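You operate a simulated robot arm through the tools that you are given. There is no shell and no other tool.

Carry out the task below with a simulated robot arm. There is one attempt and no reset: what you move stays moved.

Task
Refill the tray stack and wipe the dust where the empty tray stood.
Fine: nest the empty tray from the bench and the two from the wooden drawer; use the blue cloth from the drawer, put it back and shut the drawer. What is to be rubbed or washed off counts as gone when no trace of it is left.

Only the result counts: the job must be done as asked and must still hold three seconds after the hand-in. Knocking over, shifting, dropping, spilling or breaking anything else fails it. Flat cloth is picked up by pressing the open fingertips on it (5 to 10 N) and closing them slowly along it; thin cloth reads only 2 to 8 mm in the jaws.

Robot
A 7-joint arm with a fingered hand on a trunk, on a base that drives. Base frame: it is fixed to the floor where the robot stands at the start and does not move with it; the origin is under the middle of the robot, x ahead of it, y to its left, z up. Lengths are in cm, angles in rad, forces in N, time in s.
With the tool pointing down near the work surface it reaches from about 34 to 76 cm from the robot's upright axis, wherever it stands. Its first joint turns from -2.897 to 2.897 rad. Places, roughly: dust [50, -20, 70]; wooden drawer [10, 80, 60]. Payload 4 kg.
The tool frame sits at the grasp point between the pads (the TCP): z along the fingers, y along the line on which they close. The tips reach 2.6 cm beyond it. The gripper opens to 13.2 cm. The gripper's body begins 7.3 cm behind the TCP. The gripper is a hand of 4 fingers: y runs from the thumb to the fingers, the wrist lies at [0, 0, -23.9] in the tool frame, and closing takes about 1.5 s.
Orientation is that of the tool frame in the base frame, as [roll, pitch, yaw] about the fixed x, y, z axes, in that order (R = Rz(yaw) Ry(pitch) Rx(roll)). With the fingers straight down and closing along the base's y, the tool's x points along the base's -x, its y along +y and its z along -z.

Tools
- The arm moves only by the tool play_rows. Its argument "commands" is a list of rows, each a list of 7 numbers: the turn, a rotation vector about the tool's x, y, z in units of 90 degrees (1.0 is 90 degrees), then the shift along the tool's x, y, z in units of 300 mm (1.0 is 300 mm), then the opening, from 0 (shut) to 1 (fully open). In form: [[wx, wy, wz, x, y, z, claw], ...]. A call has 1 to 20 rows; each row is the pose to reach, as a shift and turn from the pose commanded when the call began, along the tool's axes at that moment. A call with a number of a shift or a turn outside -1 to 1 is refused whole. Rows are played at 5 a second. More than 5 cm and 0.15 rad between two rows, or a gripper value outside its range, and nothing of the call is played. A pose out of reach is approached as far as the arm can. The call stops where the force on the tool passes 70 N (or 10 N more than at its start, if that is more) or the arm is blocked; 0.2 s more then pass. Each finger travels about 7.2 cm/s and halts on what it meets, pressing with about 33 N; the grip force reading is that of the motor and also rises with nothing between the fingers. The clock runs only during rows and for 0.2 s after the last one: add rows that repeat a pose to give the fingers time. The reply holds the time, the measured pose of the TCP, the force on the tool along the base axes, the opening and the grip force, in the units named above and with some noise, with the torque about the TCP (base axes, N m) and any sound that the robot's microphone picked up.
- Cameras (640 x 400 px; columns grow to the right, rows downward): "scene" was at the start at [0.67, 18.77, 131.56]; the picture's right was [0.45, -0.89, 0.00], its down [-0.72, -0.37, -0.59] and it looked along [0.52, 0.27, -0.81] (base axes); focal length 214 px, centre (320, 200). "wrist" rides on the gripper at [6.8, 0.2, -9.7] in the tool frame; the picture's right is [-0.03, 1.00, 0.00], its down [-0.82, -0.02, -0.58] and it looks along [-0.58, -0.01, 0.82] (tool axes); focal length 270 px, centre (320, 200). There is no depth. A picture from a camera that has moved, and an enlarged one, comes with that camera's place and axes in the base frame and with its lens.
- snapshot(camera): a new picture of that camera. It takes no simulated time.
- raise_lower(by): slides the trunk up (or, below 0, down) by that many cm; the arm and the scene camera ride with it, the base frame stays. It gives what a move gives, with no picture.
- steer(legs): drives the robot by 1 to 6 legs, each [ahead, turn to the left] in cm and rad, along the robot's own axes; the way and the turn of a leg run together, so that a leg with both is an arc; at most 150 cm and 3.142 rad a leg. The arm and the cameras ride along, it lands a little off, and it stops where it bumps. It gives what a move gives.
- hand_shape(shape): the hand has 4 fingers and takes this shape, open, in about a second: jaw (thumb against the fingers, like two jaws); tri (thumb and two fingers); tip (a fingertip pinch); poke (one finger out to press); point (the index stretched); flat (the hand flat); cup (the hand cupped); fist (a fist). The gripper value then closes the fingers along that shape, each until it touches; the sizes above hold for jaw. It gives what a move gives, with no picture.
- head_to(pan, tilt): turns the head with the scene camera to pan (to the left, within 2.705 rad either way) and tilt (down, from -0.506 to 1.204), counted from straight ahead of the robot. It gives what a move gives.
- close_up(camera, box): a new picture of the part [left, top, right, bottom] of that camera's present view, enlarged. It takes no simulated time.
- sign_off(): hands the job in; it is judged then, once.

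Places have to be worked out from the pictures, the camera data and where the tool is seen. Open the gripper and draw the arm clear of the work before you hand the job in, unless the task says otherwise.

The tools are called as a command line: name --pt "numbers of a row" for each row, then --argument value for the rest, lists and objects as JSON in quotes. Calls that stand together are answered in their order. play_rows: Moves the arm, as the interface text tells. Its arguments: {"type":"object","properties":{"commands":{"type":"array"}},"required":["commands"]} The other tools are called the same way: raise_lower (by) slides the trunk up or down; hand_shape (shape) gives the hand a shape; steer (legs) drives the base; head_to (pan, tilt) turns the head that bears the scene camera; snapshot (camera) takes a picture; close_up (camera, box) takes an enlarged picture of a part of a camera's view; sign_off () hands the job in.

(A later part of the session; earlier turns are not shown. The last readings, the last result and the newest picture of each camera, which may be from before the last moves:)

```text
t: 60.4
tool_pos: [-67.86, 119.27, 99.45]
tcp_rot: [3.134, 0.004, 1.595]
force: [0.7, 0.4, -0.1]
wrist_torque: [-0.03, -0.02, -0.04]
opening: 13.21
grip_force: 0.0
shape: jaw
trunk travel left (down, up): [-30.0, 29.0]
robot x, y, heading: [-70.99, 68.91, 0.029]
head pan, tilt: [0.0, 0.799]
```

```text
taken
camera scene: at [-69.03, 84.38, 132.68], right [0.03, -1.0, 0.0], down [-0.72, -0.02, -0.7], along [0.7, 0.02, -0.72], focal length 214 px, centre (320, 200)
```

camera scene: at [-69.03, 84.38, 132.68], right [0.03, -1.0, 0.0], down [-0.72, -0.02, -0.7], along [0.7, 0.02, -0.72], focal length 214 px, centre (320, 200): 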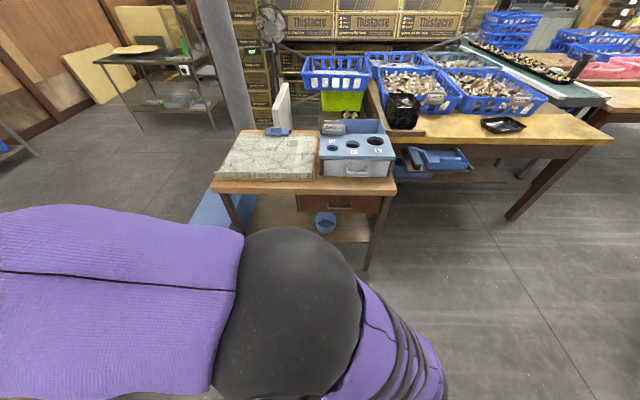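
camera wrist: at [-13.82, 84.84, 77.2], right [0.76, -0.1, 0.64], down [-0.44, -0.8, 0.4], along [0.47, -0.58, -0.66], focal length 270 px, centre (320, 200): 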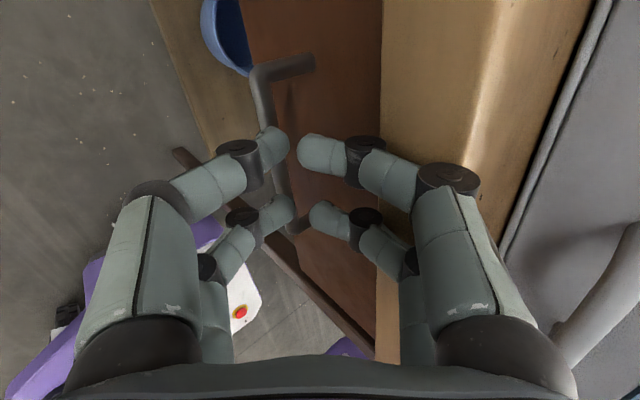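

Good overview from here. I'll zoom into the drawer front and the bench.

close_up --camera "scene" --box '[200, 110, 420, 280]'

close_up --camera "scene" --box '[350, 60, 570, 200]'

```text
2.35 times, centred on (310, 195) of scene
camera zoom: at [-69.03, 84.38, 132.68], right [0.03, -1.0, 0.0], down [-0.72, -0.02, -0.7], along [0.7, 0.02, -0.72], focal length 505 px, centre (344, 212)
```

zoom: 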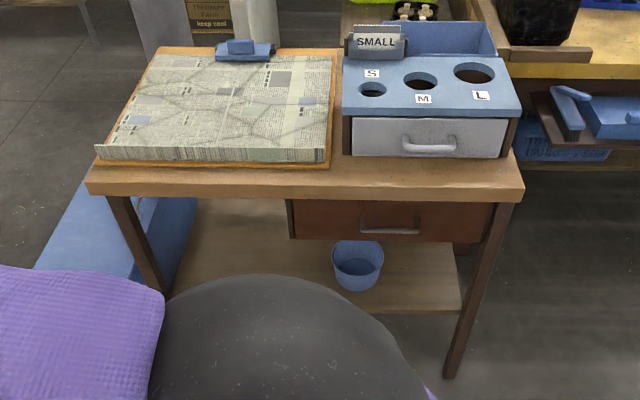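

```text
2.86 times, centred on (460, 130) of scene
camera zoom: at [-69.03, 84.38, 132.68], right [0.03, -1.0, 0.0], down [-0.72, -0.02, -0.7], along [0.7, 0.02, -0.72], focal length 613 px, centre (-80, 400)
```

zoom: 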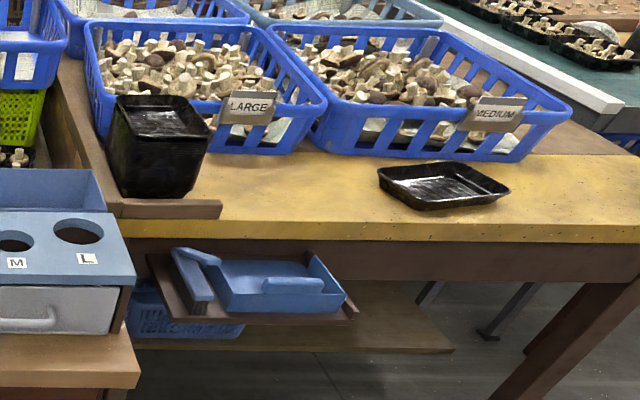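

The handle is at y≈77.5 as expected. I'll swing the arm round to the front of the robot in two calls, keeping the hand vertical and high.

play_rows --pt "0 0 0 -0.017 0.15 0 1" --pt "0 0 0 -0.05 0.3 0 1" --pt "0 0 0 -0.1 0.45 0 1" --pt "0 0 0 -0.167 0.583 0 1" --pt "0 0 0 -0.25 0.717 0 1" --pt "0 0 0 -0.35 0.833 0 1" --pt "0 0 0 -0.467 0.933 0 1"

play_rows --pt "0 0 0 -0.117 0.1 0 1" --pt "0 0 0 -0.25 0.183 0 1" --pt "0 0 0 -0.383 0.267 0 1" --pt "0 0 0 -0.533 0.317 0 1" --pt "0 0 0 -0.683 0.35 0 1" --pt "0 0 0 -0.833 0.367 0 1" --pt "0 0 0 -0.923 0.367 0 1" --pt "0 0 0 -0.923 0.367 0 1"

snapshot --camera "wrist"

```text
t: 62.0
tool_pos: [-39.5, 106.04, 99.84]
tcp_rot: [3.134, 0.005, 1.596]
force: [-0.2, -0.2, -0.4]
wrist_torque: [-0.02, 0.03, -0.03]
opening: 13.19
grip_force: 0.1
shape: jaw
trunk travel left (down, up): [-30.0, 29.0]
robot x, y, heading: [-70.67, 68.68, 0.029]
head pan, tilt: [0.0, 0.799]
```

```text
t: 63.8
tool_pos: [-27.96, 78.55, 100.13]
tcp_rot: [3.133, 0.001, 1.595]
force: [0.2, 0.1, -0.3]
wrist_torque: [0.0, -0.01, 0.02]
opening: 13.19
grip_force: 0.0
shape: jaw
trunk travel left (down, up): [-30.0, 29.0]
robot x, y, heading: [-71.02, 68.5, 0.032]
head pan, tilt: [0.0, 0.799]
```

```text
taken
camera wrist: at [-27.95, 85.28, 109.72], right [1.0, 0.0, 0.01], down [-0.01, -0.81, 0.58], along [0.01, -0.58, -0.81], focal length 270 px, centre (320, 200)
```

wrist: 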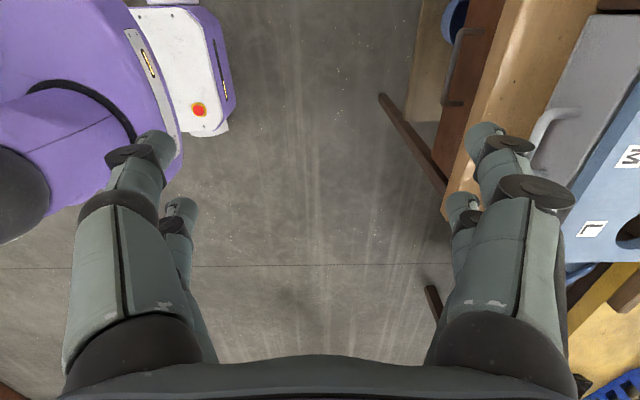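

Now I'll lower and pitch the hand ~65° toward the drawer, ending about (-20,77.4,75), with 4 cm jaw opening.

play_rows --pt "-0.08 0 0.002 -0.005 0.03 0.093 0.8" --pt "-0.16 0 0.003 -0.01 0.06 0.185 0.6" --pt "-0.24 0 0.005 -0.015 0.09 0.278 0.4" --pt "-0.32 0 0.007 -0.02 0.12 0.37 0.3" --pt "-0.4 0 0.008 -0.027 0.15 0.463 0.3" --pt "-0.48 0 0.01 -0.033 0.18 0.556 0.3" --pt "-0.56 0 0.012 -0.038 0.21 0.648 0.3" --pt "-0.64 0 0.013 -0.043 0.24 0.74 0.3" --pt "-0.717 0 0.015 -0.045 0.267 0.833 0.3" --pt "-0.717 0 0.015 -0.045 0.267 0.833 0.3"

snapshot --camera "wrist"

snapshot --camera "scene"

```text
t: 66.0
tool_pos: [-17.26, 78.24, 75.12]
tcp_rot: [2.007, -0.01, 1.576]
force: [0.0, -0.5, -0.3]
wrist_torque: [-0.02, -0.01, 0.0]
opening: 3.96
grip_force: 0.1
shape: jaw
out of reach, approached as far as the arm can: row 6, 7, 8, 9, 10
trunk travel left (down, up): [-30.0, 29.0]
robot x, y, heading: [-71.05, 68.99, 0.031]
head pan, tilt: [0.0, 0.799]
```

```text
taken
camera wrist: at [-25.88, 84.85, 79.43], right [0.42, -0.03, 0.91], down [-0.53, -0.82, 0.22], along [0.74, -0.57, -0.36], focal length 270 px, centre (320, 200)
```

wrist: 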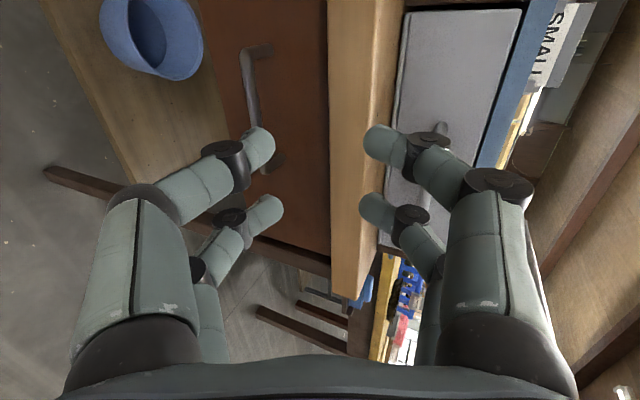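

```text
taken
camera scene: at [-68.99, 84.36, 132.67], right [0.03, -1.0, 0.0], down [-0.72, -0.02, -0.7], along [0.7, 0.02, -0.72], focal length 214 px, centre (320, 200)
```

scene: 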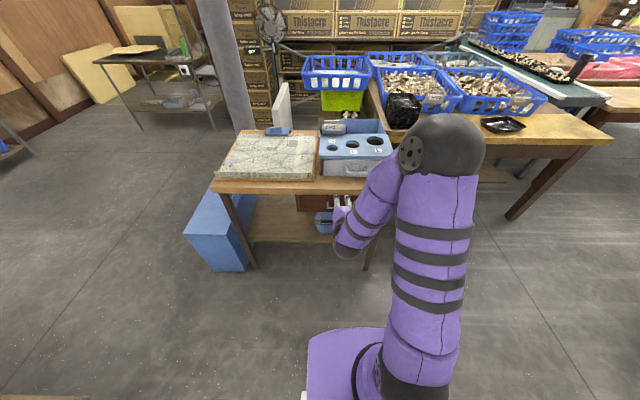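

The arm is limited at close range with this tilt but fine nearer the handle. I'll move to the pre-grasp point about 8 cm back along the tool axis from the bar.

play_rows --pt "0 0 0 -0.01 -0.06 0.045 0.3" --pt "0 0 0 -0.02 -0.12 0.09 0.3" --pt "0 0 0 -0.028 -0.179 0.137 0.3" --pt "0 0 0 -0.028 -0.179 0.137 0.3"

snapshot --camera "wrist"

```text
t: 67.0
tool_pos: [-15.72, 77.43, 68.56]
tcp_rot: [2.006, -0.01, 1.576]
force: [0.7, -0.7, -0.3]
wrist_torque: [0.01, 0.0, 0.01]
opening: 3.97
grip_force: 0.0
shape: jaw
trunk travel left (down, up): [-30.0, 29.0]
robot x, y, heading: [-70.59, 68.56, 0.031]
head pan, tilt: [0.0, 0.799]
```

```text
taken
camera wrist: at [-24.43, 84.06, 72.84], right [0.42, -0.03, 0.91], down [-0.53, -0.82, 0.22], along [0.74, -0.57, -0.36], focal length 270 px, centre (320, 200)
```

wrist: 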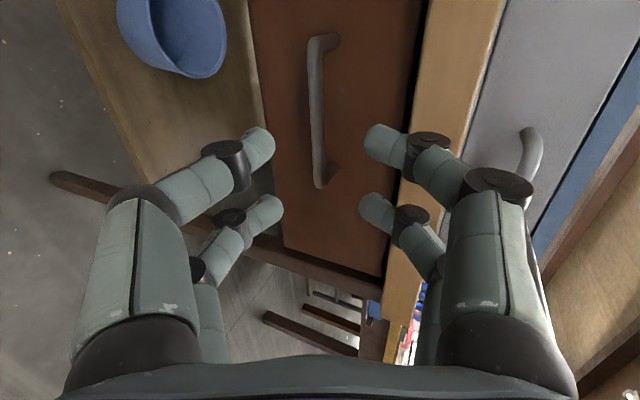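

The bar is straight ahead, at (-7.3,77.6,64.4). I'll advance 8 cm so it sits between the fingertips, then close on it.

play_rows --pt "0 0 0 0 -0.007 0.09 0.3" --pt "0 0 0 0 -0.007 0.17 0.3" --pt "0 0 0 0 -0.007 0.23 0.3" --pt "0 0 0 0 -0.007 0.267 0.3" --pt "0 0 0 0 -0.007 0.267 0.3"

snapshot --camera "wrist"

```text
t: 68.2
tool_pos: [-8.48, 77.43, 65.06]
tcp_rot: [2.008, -0.009, 1.574]
force: [0.2, 0.5, 0.3]
wrist_torque: [0.01, 0.03, -0.02]
opening: 3.97
grip_force: 0.0
shape: jaw
trunk travel left (down, up): [-30.0, 29.0]
robot x, y, heading: [-70.62, 69.02, 0.029]
head pan, tilt: [0.0, 0.799]
```

```text
taken
camera wrist: at [-17.2, 84.16, 69.38], right [0.42, -0.03, 0.91], down [-0.53, -0.82, 0.22], along [0.73, -0.57, -0.36], focal length 270 px, centre (320, 200)
```

wrist: 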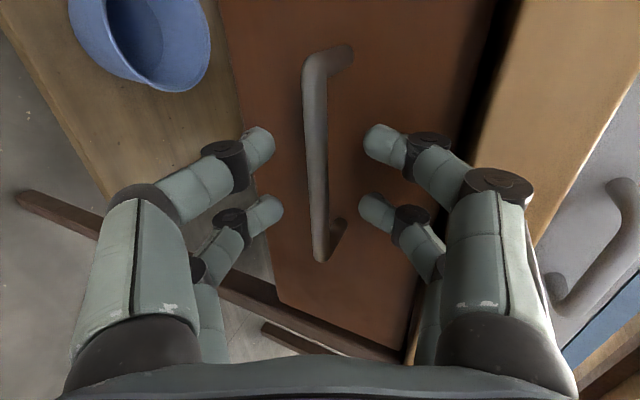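

The bar sits between the fingertips with no contact forces. I'll close on it.

play_rows --pt "0 0 0 0 0 0 0.2" --pt "0 0 0 0 0 0 0.1" --pt "0 0 0 0 0 0 0.05" --pt "0 0 0 0 0 0 0.0" --pt "0 0 0 0 0 0 0.0" --pt "0 0 0 0 0 0 0.0"

snapshot --camera "wrist"

```text
t: 69.6
tool_pos: [-8.48, 77.37, 64.92]
tcp_rot: [2.012, -0.009, 1.572]
force: [-1.4, -0.6, -6.7]
wrist_torque: [-0.11, -0.03, 0.02]
opening: 0.09
grip_force: 32.6
shape: jaw
trunk travel left (down, up): [-30.0, 29.0]
robot x, y, heading: [-70.67, 68.81, 0.03]
head pan, tilt: [0.0, 0.799]
```

```text
taken
camera wrist: at [-17.21, 84.15, 69.32], right [0.43, -0.03, 0.9], down [-0.53, -0.82, 0.22], along [0.73, -0.57, -0.36], focal length 270 px, centre (320, 200)
```

wrist: 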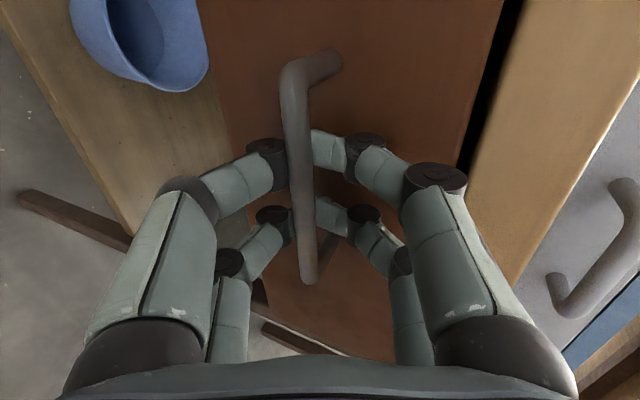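

The fingertips have closed behind the bar, so it is hooked. I'll pull the drawer open by backing the robot 22 cm.

steer --legs '[[-22, 0]]'

snapshot --camera "wrist"

snapshot --camera "scene"

```text
t: 71.3
tool_pos: [-30.59, 76.84, 64.93]
tcp_rot: [2.009, -0.007, 1.572]
force: [1.1, 3.8, -8.2]
wrist_torque: [-0.09, -0.01, 0.01]
opening: 0.01
grip_force: 33.4
shape: jaw
trunk travel left (down, up): [-30.0, 29.0]
robot x, y, heading: [-93.14, 68.15, 0.03]
head pan, tilt: [0.0, 0.799]
```

```text
taken
camera wrist: at [-39.27, 83.59, 69.35], right [0.42, -0.03, 0.91], down [-0.53, -0.82, 0.22], along [0.73, -0.57, -0.36], focal length 270 px, centre (320, 200)
```

wrist: 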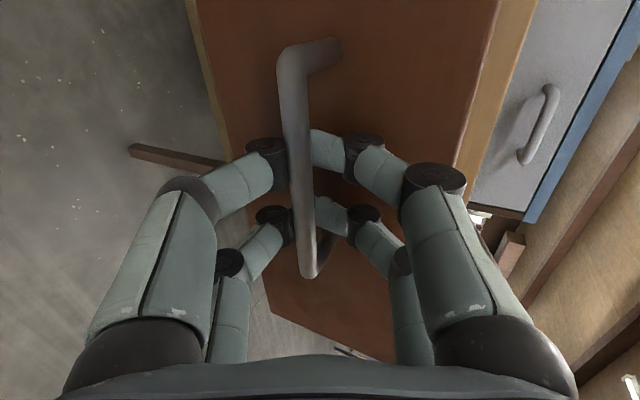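

```text
taken
camera scene: at [-91.05, 83.77, 132.67], right [0.03, -1.0, 0.0], down [-0.72, -0.02, -0.7], along [0.7, 0.02, -0.72], focal length 214 px, centre (320, 200)
```

scene: 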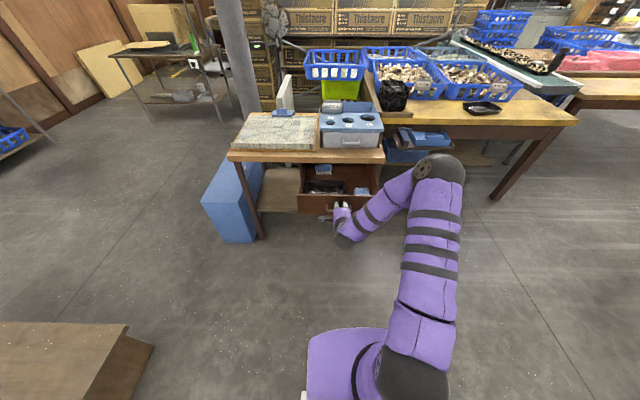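

The drawer is open about 22 cm and something black and blue is inside. I'll zoom in.

close_up --camera "scene" --box '[280, 140, 400, 230]'

```text
4.44 times, centred on (340, 185) of scene
camera zoom: at [-91.05, 83.77, 132.67], right [0.03, -1.0, 0.0], down [-0.72, -0.02, -0.7], along [0.7, 0.02, -0.72], focal length 953 px, centre (231, 267)
```

zoom: 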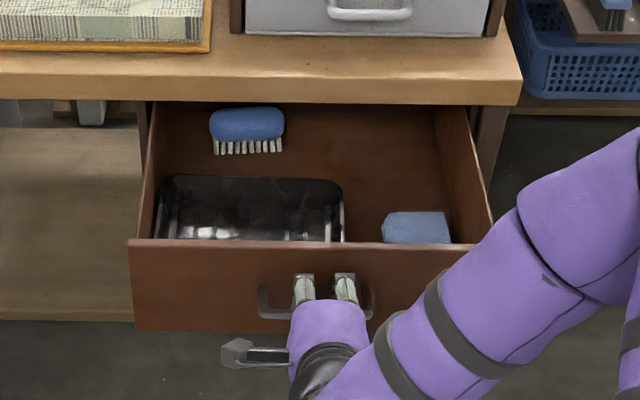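

Inside are black tray(s) at left, a blue cloth at right front and a brush at the back. I'll open the fingers and back the robot off.

play_rows --pt "0 0 0 0 0 0 0.1" --pt "0 0 0 0 0 0 0.2" --pt "0 0 0 0 0 0 0.3" --pt "0 0 0 0 0 0 0.33" --pt "0 0 0 0 0 0 0.33"

snapshot --camera "wrist"

```text
t: 72.5
tool_pos: [-30.56, 76.88, 65.01]
tcp_rot: [2.006, -0.009, 1.572]
force: [-1.9, -1.5, -0.6]
wrist_torque: [0.03, -0.02, -0.01]
opening: 4.27
grip_force: 0.0
shape: jaw
trunk travel left (down, up): [-30.0, 29.0]
robot x, y, heading: [-92.95, 68.29, 0.03]
head pan, tilt: [0.0, 0.799]
```

```text
taken
camera wrist: at [-39.31, 83.56, 69.39], right [0.42, -0.03, 0.91], down [-0.53, -0.82, 0.22], along [0.73, -0.57, -0.36], focal length 270 px, centre (320, 200)
```

wrist: 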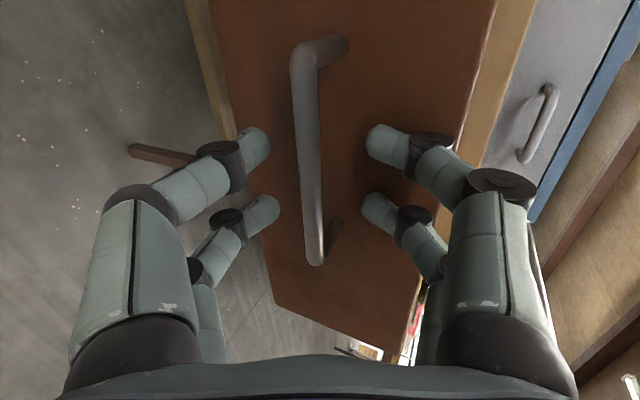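

The fingers are clear of the bar. I'll back off 10 cm, then raise the hand and return it to vertical.

steer --legs '[[-10, 0]]'

play_rows --pt "0.08 0 0 0 0.094 -0.105 0.4" --pt "0.16 0 0 0 0.188 -0.21 0.5" --pt "0.24 0 0 0 0.282 -0.316 0.6" --pt "0.32 0 0 0 0.376 -0.421 0.8" --pt "0.4 0 0 0 0.469 -0.526 1" --pt "0.48 0 0 0 0.563 -0.631 1" --pt "0.56 0 0 0 0.657 -0.737 1" --pt "0.64 0 0 0 0.751 -0.842 1" --pt "0.722 0 0 0 0.845 -0.947 1" --pt "0.722 0 0 0 0.845 -0.947 1"

snapshot --camera "scene"

```text
t: 73.6
tool_pos: [-40.66, 76.61, 65.04]
tcp_rot: [2.008, -0.01, 1.575]
force: [0.0, -0.4, -0.4]
wrist_torque: [-0.02, 0.02, 0.0]
opening: 4.3
grip_force: 0.1
shape: jaw
trunk travel left (down, up): [-30.0, 29.0]
robot x, y, heading: [-102.75, 67.78, 0.03]
head pan, tilt: [0.0, 0.799]
```

```text
t: 75.8
tool_pos: [-55.79, 76.16, 100.14]
tcp_rot: [-3.138, -0.009, 1.574]
force: [0.2, 0.3, -0.1]
wrist_torque: [-0.02, 0.02, 0.03]
opening: 13.2
grip_force: 0.0
shape: jaw
trunk travel left (down, up): [-30.0, 29.0]
robot x, y, heading: [-102.64, 67.99, 0.031]
head pan, tilt: [0.0, 0.799]
```

```text
taken
camera scene: at [-101.2, 83.44, 132.68], right [0.03, -1.0, 0.0], down [-0.72, -0.02, -0.7], along [0.7, 0.02, -0.72], focal length 214 px, centre (320, 200)
```

scene: 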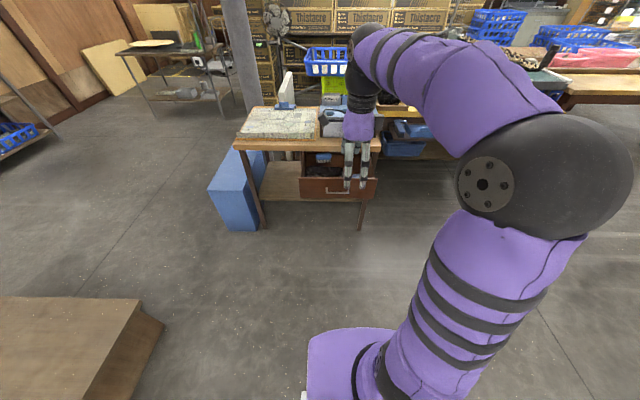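

I'll drive around to about (-15,26), heading +x, from where drawer and stack are both within reach.

steer --legs '[[0, -1.6], [42, 0], [0, 1.571], [88, 0]]'

snapshot --camera "wrist"

head_to --pan 1.4 --tilt 0.9

snapshot --camera "scene"

```text
t: 91.2
tool_pos: [32.48, 30.02, 100.17]
tcp_rot: [-3.141, -0.008, 1.521]
force: [-1.1, 0.8, 0.2]
wrist_torque: [-0.01, -0.03, 0.0]
opening: 13.22
grip_force: 0.0
shape: jaw
trunk travel left (down, up): [-30.0, 29.0]
robot x, y, heading: [-15.21, 24.23, -0.017]
head pan, tilt: [0.0, 0.799]
```

```text
taken
camera wrist: at [33.09, 36.75, 109.89], right [1.0, -0.07, 0.0], down [-0.06, -0.82, 0.57], along [-0.04, -0.57, -0.82], focal length 270 px, centre (320, 200)
```

wrist: 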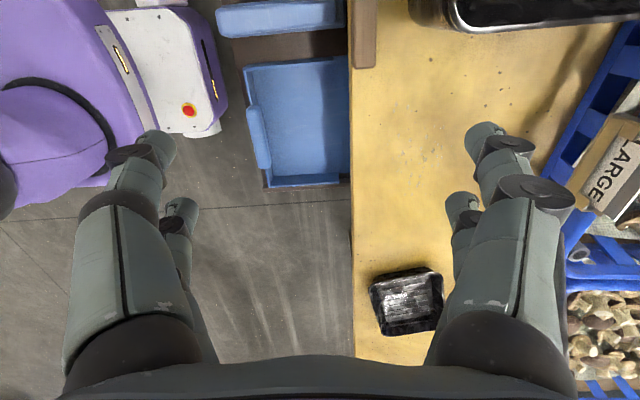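

```text
t: 92.8
tool_pos: [32.53, 30.05, 100.05]
tcp_rot: [3.141, -0.008, 1.522]
force: [-0.6, 0.3, -0.1]
wrist_torque: [0.01, 0.01, -0.01]
opening: 13.23
grip_force: 0.0
shape: jaw
trunk travel left (down, up): [-30.0, 29.0]
robot x, y, heading: [-14.72, 24.27, -0.023]
head pan, tilt: [1.4, 0.901]
```

```text
taken
camera scene: at [-19.14, 47.28, 131.89], right [0.98, -0.19, 0.0], down [-0.15, -0.77, -0.62], along [0.12, 0.61, -0.78], focal length 214 px, centre (320, 200)
```

scene: 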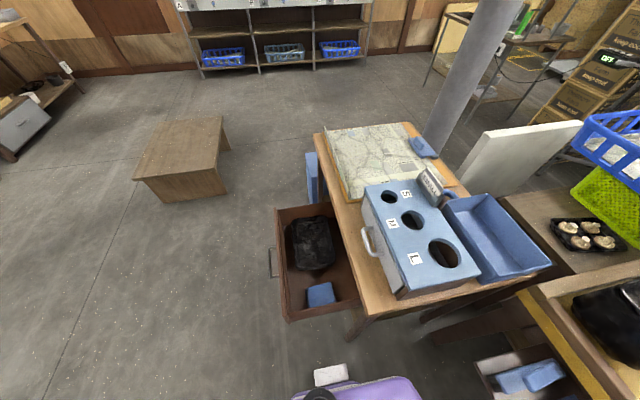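

Excellent view into the drawer. I'll zoom in on it and on the stack.

close_up --camera "scene" --box '[260, 190, 380, 330]'

close_up --camera "scene" --box '[500, 240, 640, 400]'

close_up --camera "wrist" --box '[340, 240, 500, 360]'

```text
2.86 times, centred on (320, 260) of scene
camera zoom: at [-19.14, 47.28, 131.89], right [0.98, -0.19, 0.0], down [-0.15, -0.77, -0.62], along [0.12, 0.61, -0.78], focal length 613 px, centre (320, 29)
```

zoom: 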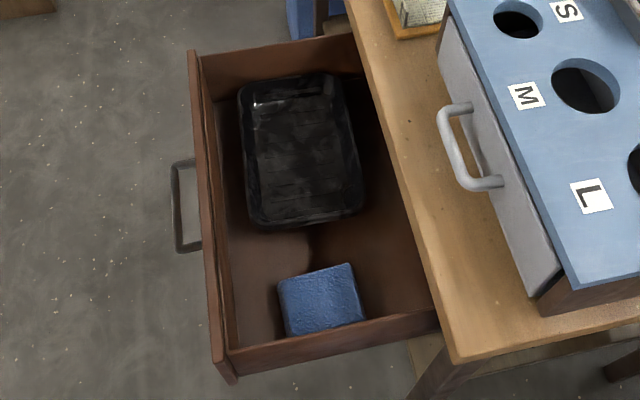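

```text
2.50 times, centred on (570, 320) of scene
camera zoom: at [-19.14, 47.28, 131.89], right [0.98, -0.19, 0.0], down [-0.15, -0.77, -0.62], along [0.12, 0.61, -0.78], focal length 536 px, centre (-305, -100)
```

zoom: 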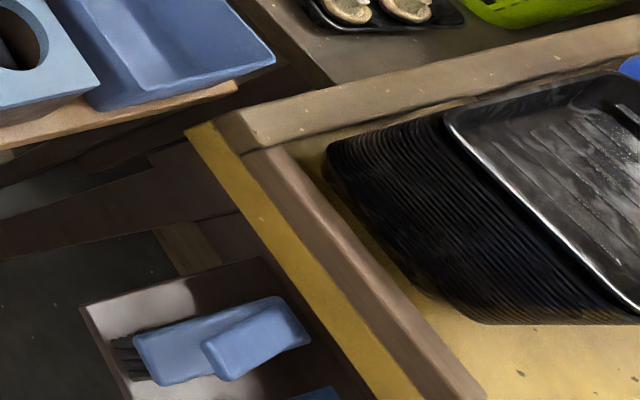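

```text
3.33 times, centred on (420, 300) of wrist
camera zoom: at [33.09, 36.75, 109.89], right [1.0, -0.07, 0.0], down [-0.06, -0.82, 0.57], along [-0.04, -0.57, -0.82], focal length 901 px, centre (-13, -133)
```

zoom: 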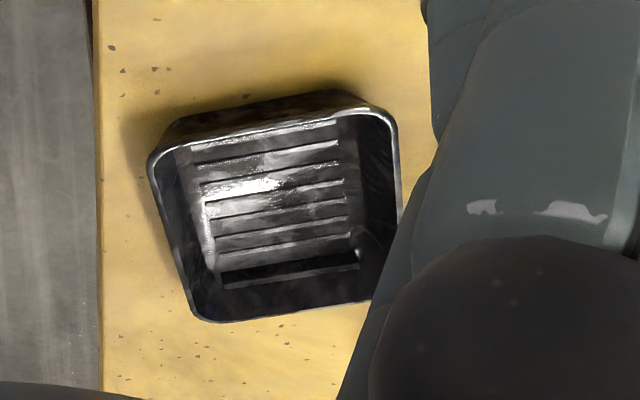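

Trays in the drawer lie at left with the cloth at right-front. I'll swing the hand back over the drawer to look straight down on them.

play_rows --pt "0 0 0 0.139 -0.027 0 1" --pt "0 0 0 0.271 -0.067 0 1" --pt "0 0 0 0.402 -0.12 0 1" --pt "0 0 0 0.525 -0.183 0 1" --pt "0 0 0 0.642 -0.259 0 1" --pt "0 0 0 0.755 -0.345 0 1" --pt "0 0 0 0.857 -0.437 0 1" --pt "0 0 0 0.952 -0.542 0 1"

play_rows --pt "0 0 0 0.099 -0.099 0 1" --pt "0 0 0 0.19 -0.21 0 1" --pt "0 0 0 0.285 -0.322 0 1" --pt "0 0 0 0.372 -0.446 0 1" --pt "0 0 0 0.452 -0.577 0 1" --pt "0 0 0 0.515 -0.721 0 1" --pt "0 0 0 0.571 -0.871 0 1" --pt "0 0 0 0.58 -0.99 0 1" --pt "0 0 0 0.58 -0.99 0 1"

snapshot --camera "wrist"

```text
t: 94.6
tool_pos: [17.67, 59.42, 100.18]
tcp_rot: [3.141, -0.01, 1.521]
force: [0.2, -0.4, 0.1]
wrist_torque: [-0.02, 0.04, -0.03]
opening: 13.17
grip_force: 0.0
shape: jaw
trunk travel left (down, up): [-30.0, 29.0]
robot x, y, heading: [-15.2, 24.57, -0.021]
head pan, tilt: [1.4, 0.901]
```

```text
t: 96.6
tool_pos: [-11.03, 78.07, 100.43]
tcp_rot: [3.14, -0.01, 1.523]
force: [0.1, 0.0, -0.4]
wrist_torque: [0.02, -0.02, 0.02]
opening: 13.2
grip_force: 0.1
shape: jaw
trunk travel left (down, up): [-30.0, 29.0]
robot x, y, heading: [-14.97, 24.42, -0.019]
head pan, tilt: [1.4, 0.901]
```

```text
taken
camera wrist: at [-10.57, 84.84, 110.26], right [1.0, -0.07, 0.0], down [-0.06, -0.82, 0.57], along [-0.04, -0.57, -0.82], focal length 270 px, centre (320, 200)
```

wrist: 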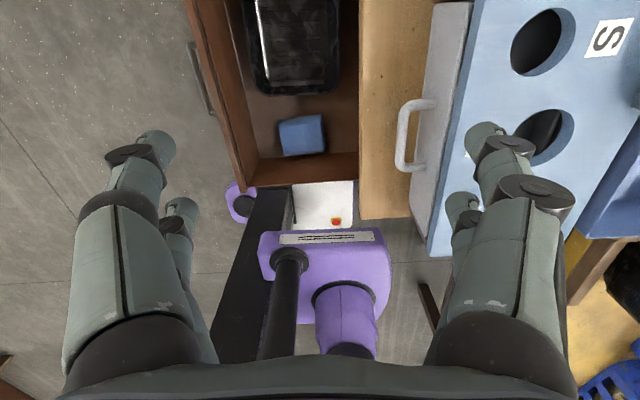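

close_up --camera "wrist" --box '[180, 0, 380, 200]'

```text
2.00 times, centred on (280, 100) of wrist
camera zoom: at [-10.57, 84.84, 110.26], right [1.0, -0.07, 0.0], down [-0.06, -0.82, 0.57], along [-0.04, -0.57, -0.82], focal length 541 px, centre (400, 400)
```

zoom: 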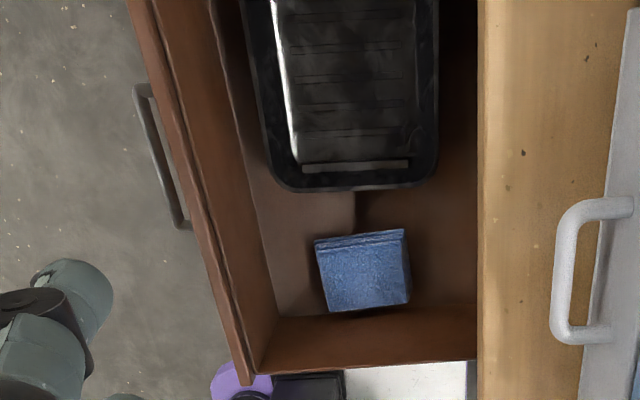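

The tray is upright with its long side along y: rim about x -23…-8, y 73.5…93. I'll turn the hand 90° so it closes along y and come down over the near short edge for a closer look.

play_rows --pt "0 0 -0.086 -0.016 -0.012 0.03 1" --pt "0 0 -0.172 -0.032 -0.024 0.06 1" --pt "0 0 -0.258 -0.048 -0.036 0.09 1" --pt "0 0 -0.343 -0.065 -0.048 0.12 1" --pt "0 0 -0.429 -0.081 -0.06 0.16 1" --pt "0 0 -0.515 -0.097 -0.072 0.2 1" --pt "0 0 -0.6 -0.113 -0.084 0.25 1" --pt "0 0 -0.687 -0.129 -0.096 0.3 1" --pt "0 0 -0.773 -0.145 -0.108 0.35 1" --pt "0 0 -0.86 -0.161 -0.12 0.4 1" --pt "0 0 -0.945 -0.178 -0.132 0.45 1" --pt "0 0 -1.0 -0.194 -0.144 0.513 1" --pt "0 0 -1.0 -0.194 -0.144 0.513 1"

snapshot --camera "wrist"

snapshot --camera "scene"

```text
t: 99.4
tool_pos: [-15.8, 72.84, 84.92]
tcp_rot: [3.134, 0.0, 3.094]
force: [0.5, 0.7, 0.0]
wrist_torque: [-0.01, 0.0, -0.03]
opening: 13.18
grip_force: 0.1
shape: jaw
trunk travel left (down, up): [-30.0, 29.0]
robot x, y, heading: [-14.93, 24.09, -0.022]
head pan, tilt: [1.4, 0.901]
```

```text
taken
camera wrist: at [-22.5, 73.18, 94.74], right [0.07, 1.0, 0.01], down [0.81, -0.06, 0.58], along [0.58, -0.04, -0.82], focal length 270 px, centre (320, 200)
```

wrist: 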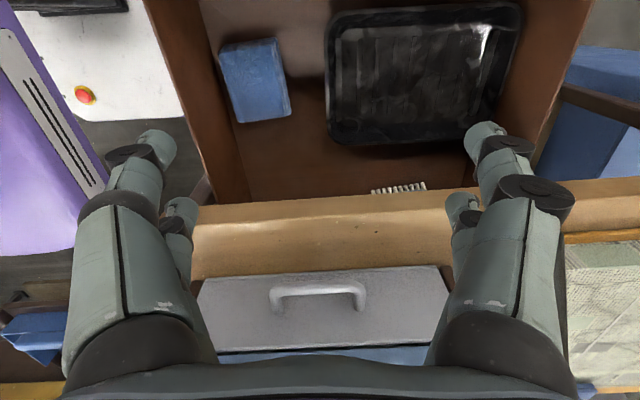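

```text
taken
camera scene: at [-19.16, 47.3, 131.88], right [0.98, -0.19, 0.0], down [-0.15, -0.77, -0.62], along [0.12, 0.61, -0.78], focal length 214 px, centre (320, 200)
```

scene: 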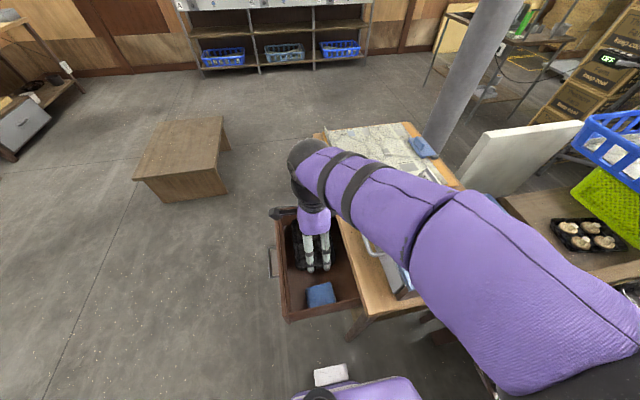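

close_up --camera "wrist" --box '[200, 0, 560, 200]'

close_up --camera "wrist" --box '[310, 0, 430, 160]'

```text
1.78 times, centred on (380, 100) of wrist
camera zoom: at [-22.5, 73.18, 94.74], right [0.07, 1.0, 0.01], down [0.81, -0.06, 0.58], along [0.58, -0.04, -0.82], focal length 480 px, centre (213, 378)
```

zoom: 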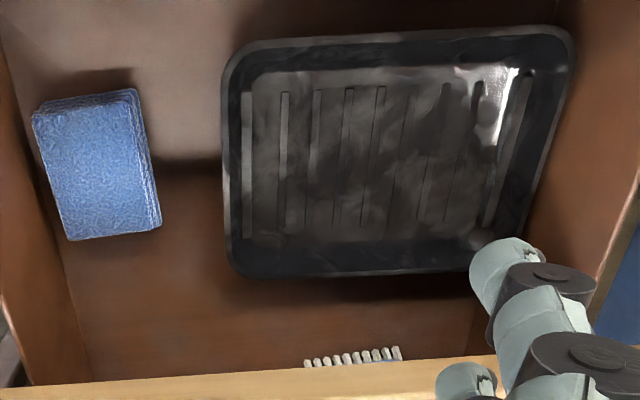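

```text
2.50 times, centred on (370, 80) of wrist
camera zoom: at [-22.5, 73.18, 94.74], right [0.07, 1.0, 0.01], down [0.81, -0.06, 0.58], along [0.58, -0.04, -0.82], focal length 676 px, centre (195, 500)
```

zoom: 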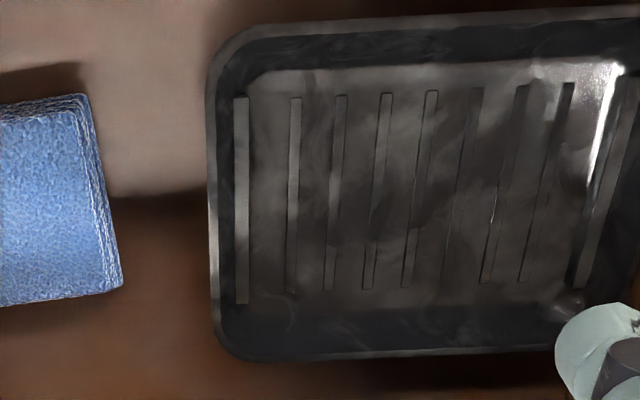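

The cloth is folded in layers and the tray rim's near edge is at about y=73.5, rim z≈62. I'll descend to just above the rim with the jaw opened to 5 cm and check alignment.

play_rows --pt "0 0 0 -0.005 0.01 0.12 0.7" --pt "0 0 0 -0.01 0.02 0.24 0.5" --pt "0 0 0 -0.015 0.03 0.36 0.38" --pt "0 0 0 -0.018 0.034 0.48 0.38" --pt "0 0 0 -0.018 0.034 0.567 0.38" --pt "0 0 0 -0.018 0.034 0.567 0.38"

snapshot --camera "wrist"

close_up --camera "scene" --box '[250, 180, 390, 320]'

```text
t: 100.8
tool_pos: [-15.15, 73.93, 68.05]
tcp_rot: [3.133, 0.001, 3.092]
force: [0.5, -0.3, 1.1]
wrist_torque: [0.01, -0.01, -0.03]
opening: 5.05
grip_force: 0.0
shape: jaw
trunk travel left (down, up): [-30.0, 29.0]
robot x, y, heading: [-14.92, 24.34, -0.022]
head pan, tilt: [1.4, 0.901]
```

```text
taken
camera wrist: at [-21.96, 74.26, 77.71], right [0.07, 1.0, 0.01], down [0.81, -0.06, 0.58], along [0.58, -0.04, -0.82], focal length 270 px, centre (320, 200)
```

wrist: 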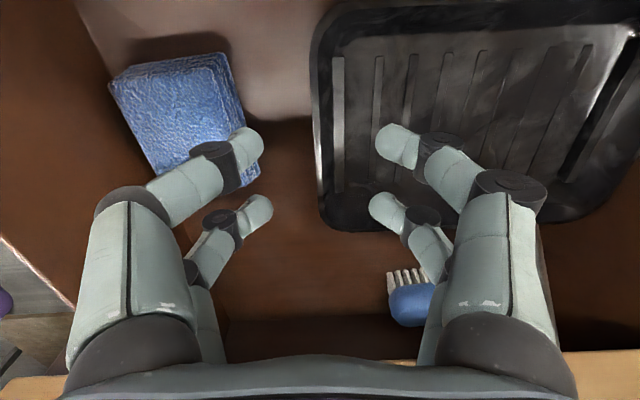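

```text
2.86 times, centred on (320, 250) of scene
camera zoom: at [-19.16, 47.3, 131.88], right [0.98, -0.19, 0.0], down [-0.15, -0.77, -0.62], along [0.12, 0.61, -0.78], focal length 613 px, centre (320, 57)
```

zoom: 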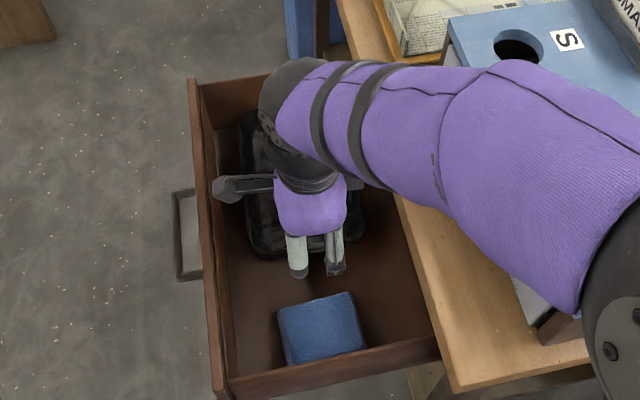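

Rim is at z≈62 and the near edge lies between the open fingers. I'll descend so the tips reach about 2 cm below the rim, then close on the wall.

play_rows --pt "0 0 0 0 0 0.07 0.38" --pt "0 0 0 0 0 0.13 0.38" --pt "0 0 0 0 0 0.16 0.38" --pt "0 0 0 0 0 0.18 0.38" --pt "0 0 0 0 0 0.18 0.38"

snapshot --camera "wrist"

```text
t: 102.0
tool_pos: [-15.09, 73.95, 62.58]
tcp_rot: [3.133, -0.002, 3.093]
force: [-0.1, 0.5, 0.3]
wrist_torque: [0.01, -0.02, 0.0]
opening: 5.07
grip_force: 0.0
shape: jaw
trunk travel left (down, up): [-30.0, 29.0]
robot x, y, heading: [-15.26, 24.28, -0.021]
head pan, tilt: [1.4, 0.901]
```

```text
taken
camera wrist: at [-21.9, 74.27, 72.33], right [0.07, 1.0, 0.01], down [0.81, -0.06, 0.58], along [0.58, -0.04, -0.82], focal length 270 px, centre (320, 200)
```

wrist: 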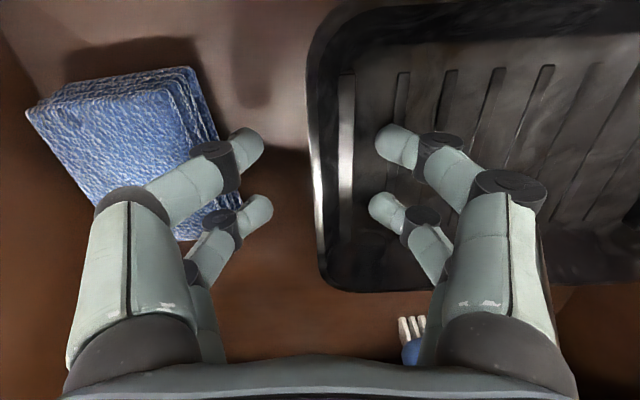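

The rim wall is between the fingers with no contact. I'll close slowly on it.

play_rows --pt "0 0 0 0 0 0 0.3" --pt "0 0 0 0 0 0 0.22" --pt "0 0 0 0 0 0 0.14" --pt "0 0 0 0 0 0 0.06" --pt "0 0 0 0 0 0 0.0" --pt "0 0 0 0 0 0 0.0" --pt "0 0 0 0 0 0 0.0"

snapshot --camera "wrist"

```text
t: 103.6
tool_pos: [-15.13, 73.84, 62.67]
tcp_rot: [3.133, 0.001, 3.093]
force: [-0.4, 0.3, 0.9]
wrist_torque: [0.2, 0.01, -0.03]
opening: 1.08
grip_force: 33.0
shape: jaw
trunk travel left (down, up): [-30.0, 29.0]
robot x, y, heading: [-14.83, 24.68, -0.02]
head pan, tilt: [1.4, 0.901]
```

```text
taken
camera wrist: at [-21.91, 74.27, 72.34], right [0.07, 1.0, 0.01], down [0.81, -0.06, 0.58], along [0.58, -0.04, -0.82], focal length 270 px, centre (320, 200)
```

wrist: 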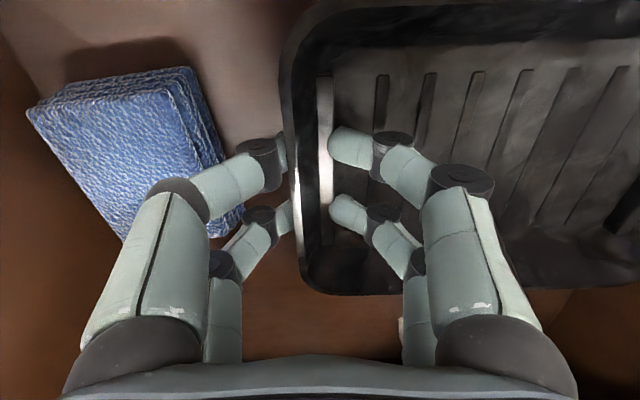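

Gripped at 1.1 cm. I'll lift slowly by about 5 cm and check whether one or two trays come along.

play_rows --pt "0 0 0 0 0 -0.03 0.0" --pt "0 0 0 0 0 -0.06 0.0" --pt "0 0 0 0 0 -0.09 0.0" --pt "0 0 0 0 0 -0.13 0.0" --pt "0 0 0 0 0 -0.17 0.0" --pt "0 0 0 0 0 -0.17 0.0"

snapshot --camera "wrist"

close_up --camera "scene" --box '[250, 180, 390, 320]'

```text
t: 105.0
tool_pos: [-15.15, 73.99, 67.82]
tcp_rot: [3.134, 0.002, 3.093]
force: [-0.5, 0.6, 0.0]
wrist_torque: [0.0, 0.01, 0.01]
opening: 1.08
grip_force: 32.7
shape: jaw
trunk travel left (down, up): [-30.0, 29.0]
robot x, y, heading: [-15.16, 24.34, -0.022]
head pan, tilt: [1.4, 0.901]
```

```text
taken
camera wrist: at [-21.94, 74.28, 77.49], right [0.07, 1.0, 0.01], down [0.81, -0.07, 0.58], along [0.58, -0.04, -0.82], focal length 270 px, centre (320, 200)
```

wrist: 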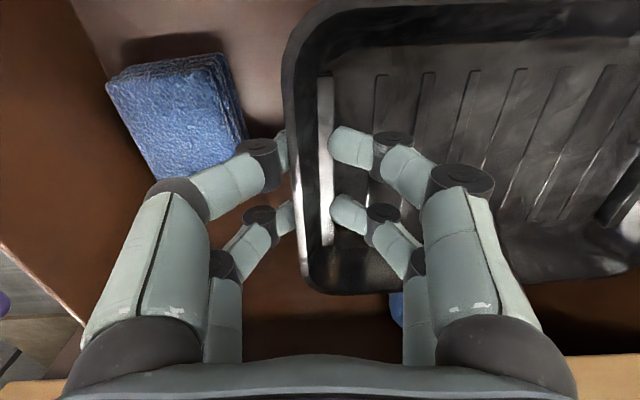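

```text
2.86 times, centred on (320, 250) of scene
camera zoom: at [-19.16, 47.29, 131.88], right [0.98, -0.19, 0.0], down [-0.15, -0.77, -0.62], along [0.12, 0.61, -0.78], focal length 613 px, centre (320, 57)
```

zoom: 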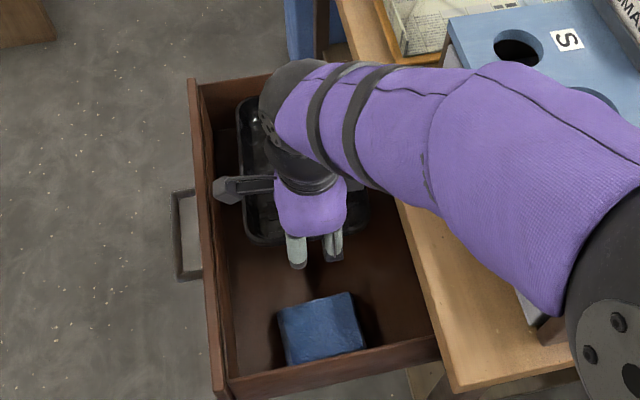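

The tray lifts rigidly. I'll lift it well clear, shifting slightly away from the table edge, then look into the drawer.

play_rows --pt "0 0 0 0 0 -0.1 0.0" --pt "0 0 0 0.03 0 -0.2 0.0" --pt "0 0 0 0.06 0 -0.3 0.0" --pt "0 0 0 0.08 0 -0.42 0.0" --pt "0 0 0 0.1 0 -0.54 0.0" --pt "0 0 0 0.1 0 -0.66 0.0" --pt "0 0 0 0.1 0 -0.78 0.0" --pt "0 0 0 0.1 0 -0.9 0.0" --pt "0 0 0 0.1 0 -1.0 0.0" --pt "0 0 0 0.1 0 -1.0 0.0"

snapshot --camera "wrist"

snapshot --camera "scene"

```text
t: 107.2
tool_pos: [-18.18, 73.76, 97.8]
tcp_rot: [3.133, -0.001, 3.093]
force: [0.0, -0.1, -0.4]
wrist_torque: [-0.02, 0.0, 0.0]
opening: 1.11
grip_force: 33.4
shape: jaw
trunk travel left (down, up): [-30.0, 29.0]
robot x, y, heading: [-14.96, 23.86, -0.027]
head pan, tilt: [1.4, 0.901]
```

```text
taken
camera wrist: at [-24.97, 74.08, 107.55], right [0.07, 1.0, 0.01], down [0.81, -0.06, 0.58], along [0.58, -0.04, -0.82], focal length 270 px, centre (320, 200)
```

wrist: 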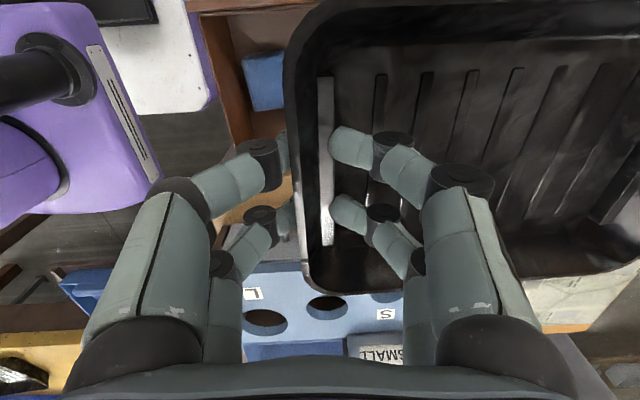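

```text
taken
camera scene: at [-19.16, 47.29, 131.88], right [0.98, -0.19, 0.0], down [-0.15, -0.77, -0.62], along [0.12, 0.61, -0.78], focal length 214 px, centre (320, 200)
```

scene: 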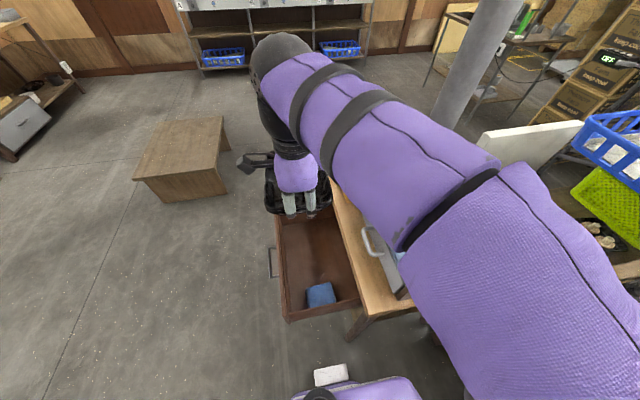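

close_up --camera "scene" --box '[230, 140, 370, 320]'

close_up --camera "wrist" --box '[260, 0, 420, 300]'

```text
2.22 times, centred on (300, 230) of scene
camera zoom: at [-19.16, 47.29, 131.88], right [0.98, -0.19, 0.0], down [-0.15, -0.77, -0.62], along [0.12, 0.61, -0.78], focal length 477 px, centre (364, 133)
```

zoom: 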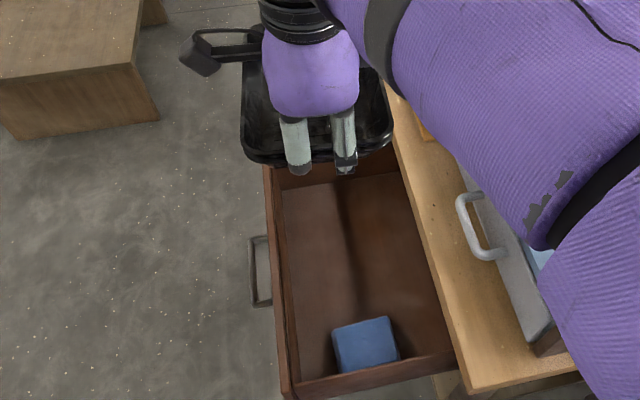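

```text
1.33 times, centred on (340, 150) of wrist
camera zoom: at [-24.97, 74.08, 107.55], right [0.07, 1.0, 0.01], down [0.81, -0.06, 0.58], along [0.58, -0.04, -0.82], focal length 360 px, centre (293, 267)
```

zoom: 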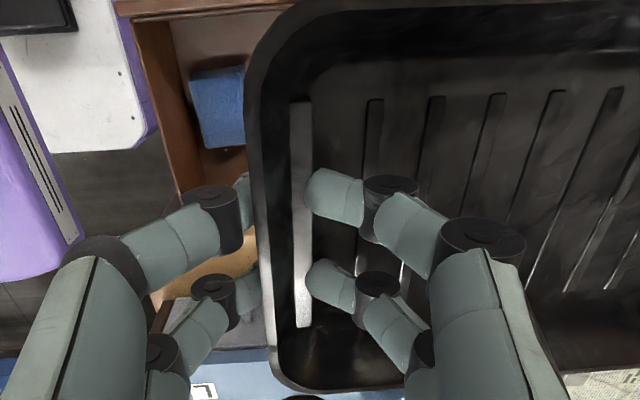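

The drawer now holds only the cloth and brush, so both nested trays are in the hand. Before moving I'll measure the stack with the head camera, unobstructed.

head_to --pan 0.1 --tilt 0.7

snapshot --camera "scene"

close_up --camera "scene" --box '[220, 80, 420, 260]'

```text
t: 108.6
tool_pos: [-18.15, 73.71, 97.84]
tcp_rot: [3.133, 0.0, 3.094]
force: [-0.3, 1.2, -0.2]
wrist_torque: [-0.02, 0.0, -0.03]
opening: 1.06
grip_force: 33.0
shape: jaw
trunk travel left (down, up): [-30.0, 29.0]
robot x, y, heading: [-14.92, 23.94, -0.024]
head pan, tilt: [0.099, 0.7]
```

```text
taken
camera scene: at [-12.14, 40.55, 133.5], right [0.08, -1.0, 0.0], down [-0.64, -0.05, -0.76], along [0.76, 0.06, -0.64], focal length 214 px, centre (320, 200)
```

scene: 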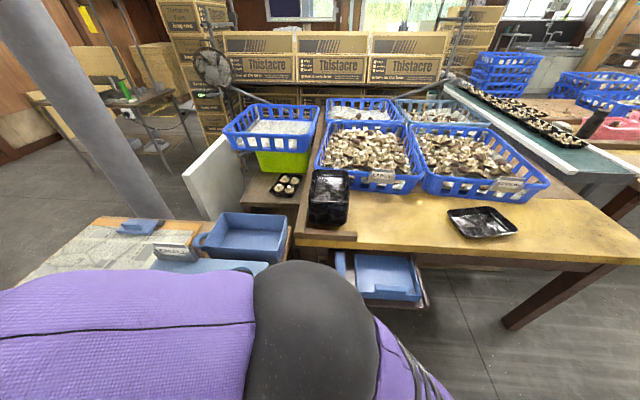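

```text
2.22 times, centred on (320, 170) of scene
camera zoom: at [-12.14, 40.55, 133.5], right [0.08, -1.0, 0.0], down [-0.64, -0.05, -0.76], along [0.76, 0.06, -0.64], focal length 477 px, centre (320, 267)
```

zoom: 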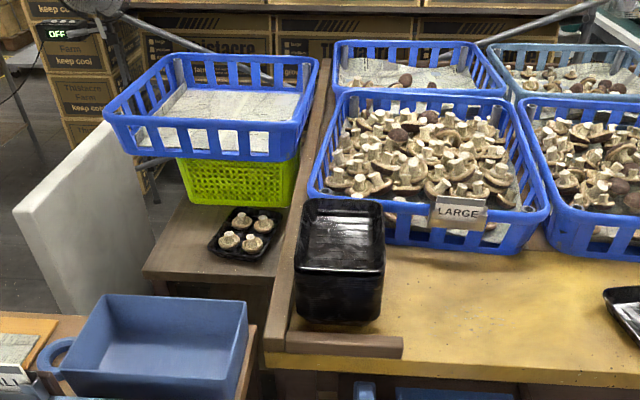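

close_up --camera "scene" --box '[290, 150, 370, 250]'

close_up --camera "scene" --box '[430, 190, 530, 250]'

```text
4.00 times, centred on (330, 200) of scene
camera zoom: at [-12.14, 40.55, 133.5], right [0.08, -1.0, 0.0], down [-0.64, -0.05, -0.76], along [0.76, 0.06, -0.64], focal length 858 px, centre (280, 200)
```

zoom: 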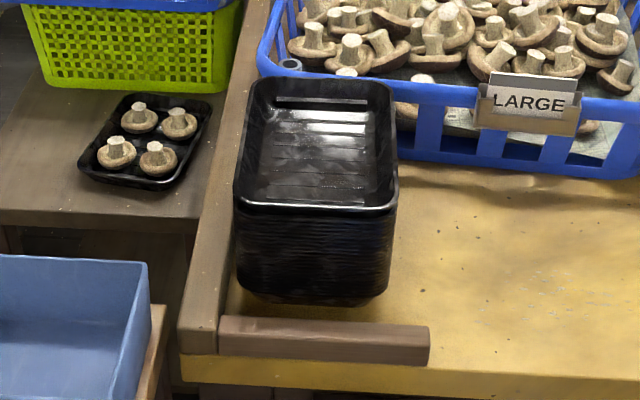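

```text
6.40 times, centred on (480, 220) of scene
camera zoom: at [-12.14, 40.55, 133.5], right [0.08, -1.0, 0.0], down [-0.64, -0.05, -0.76], along [0.76, 0.06, -0.64], focal length 1373 px, centre (-704, 72)
```

zoom: 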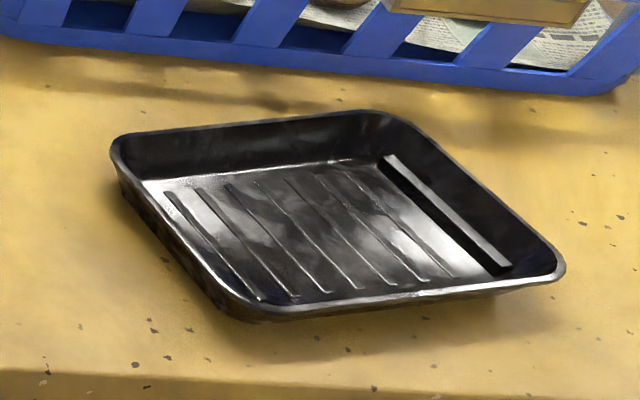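

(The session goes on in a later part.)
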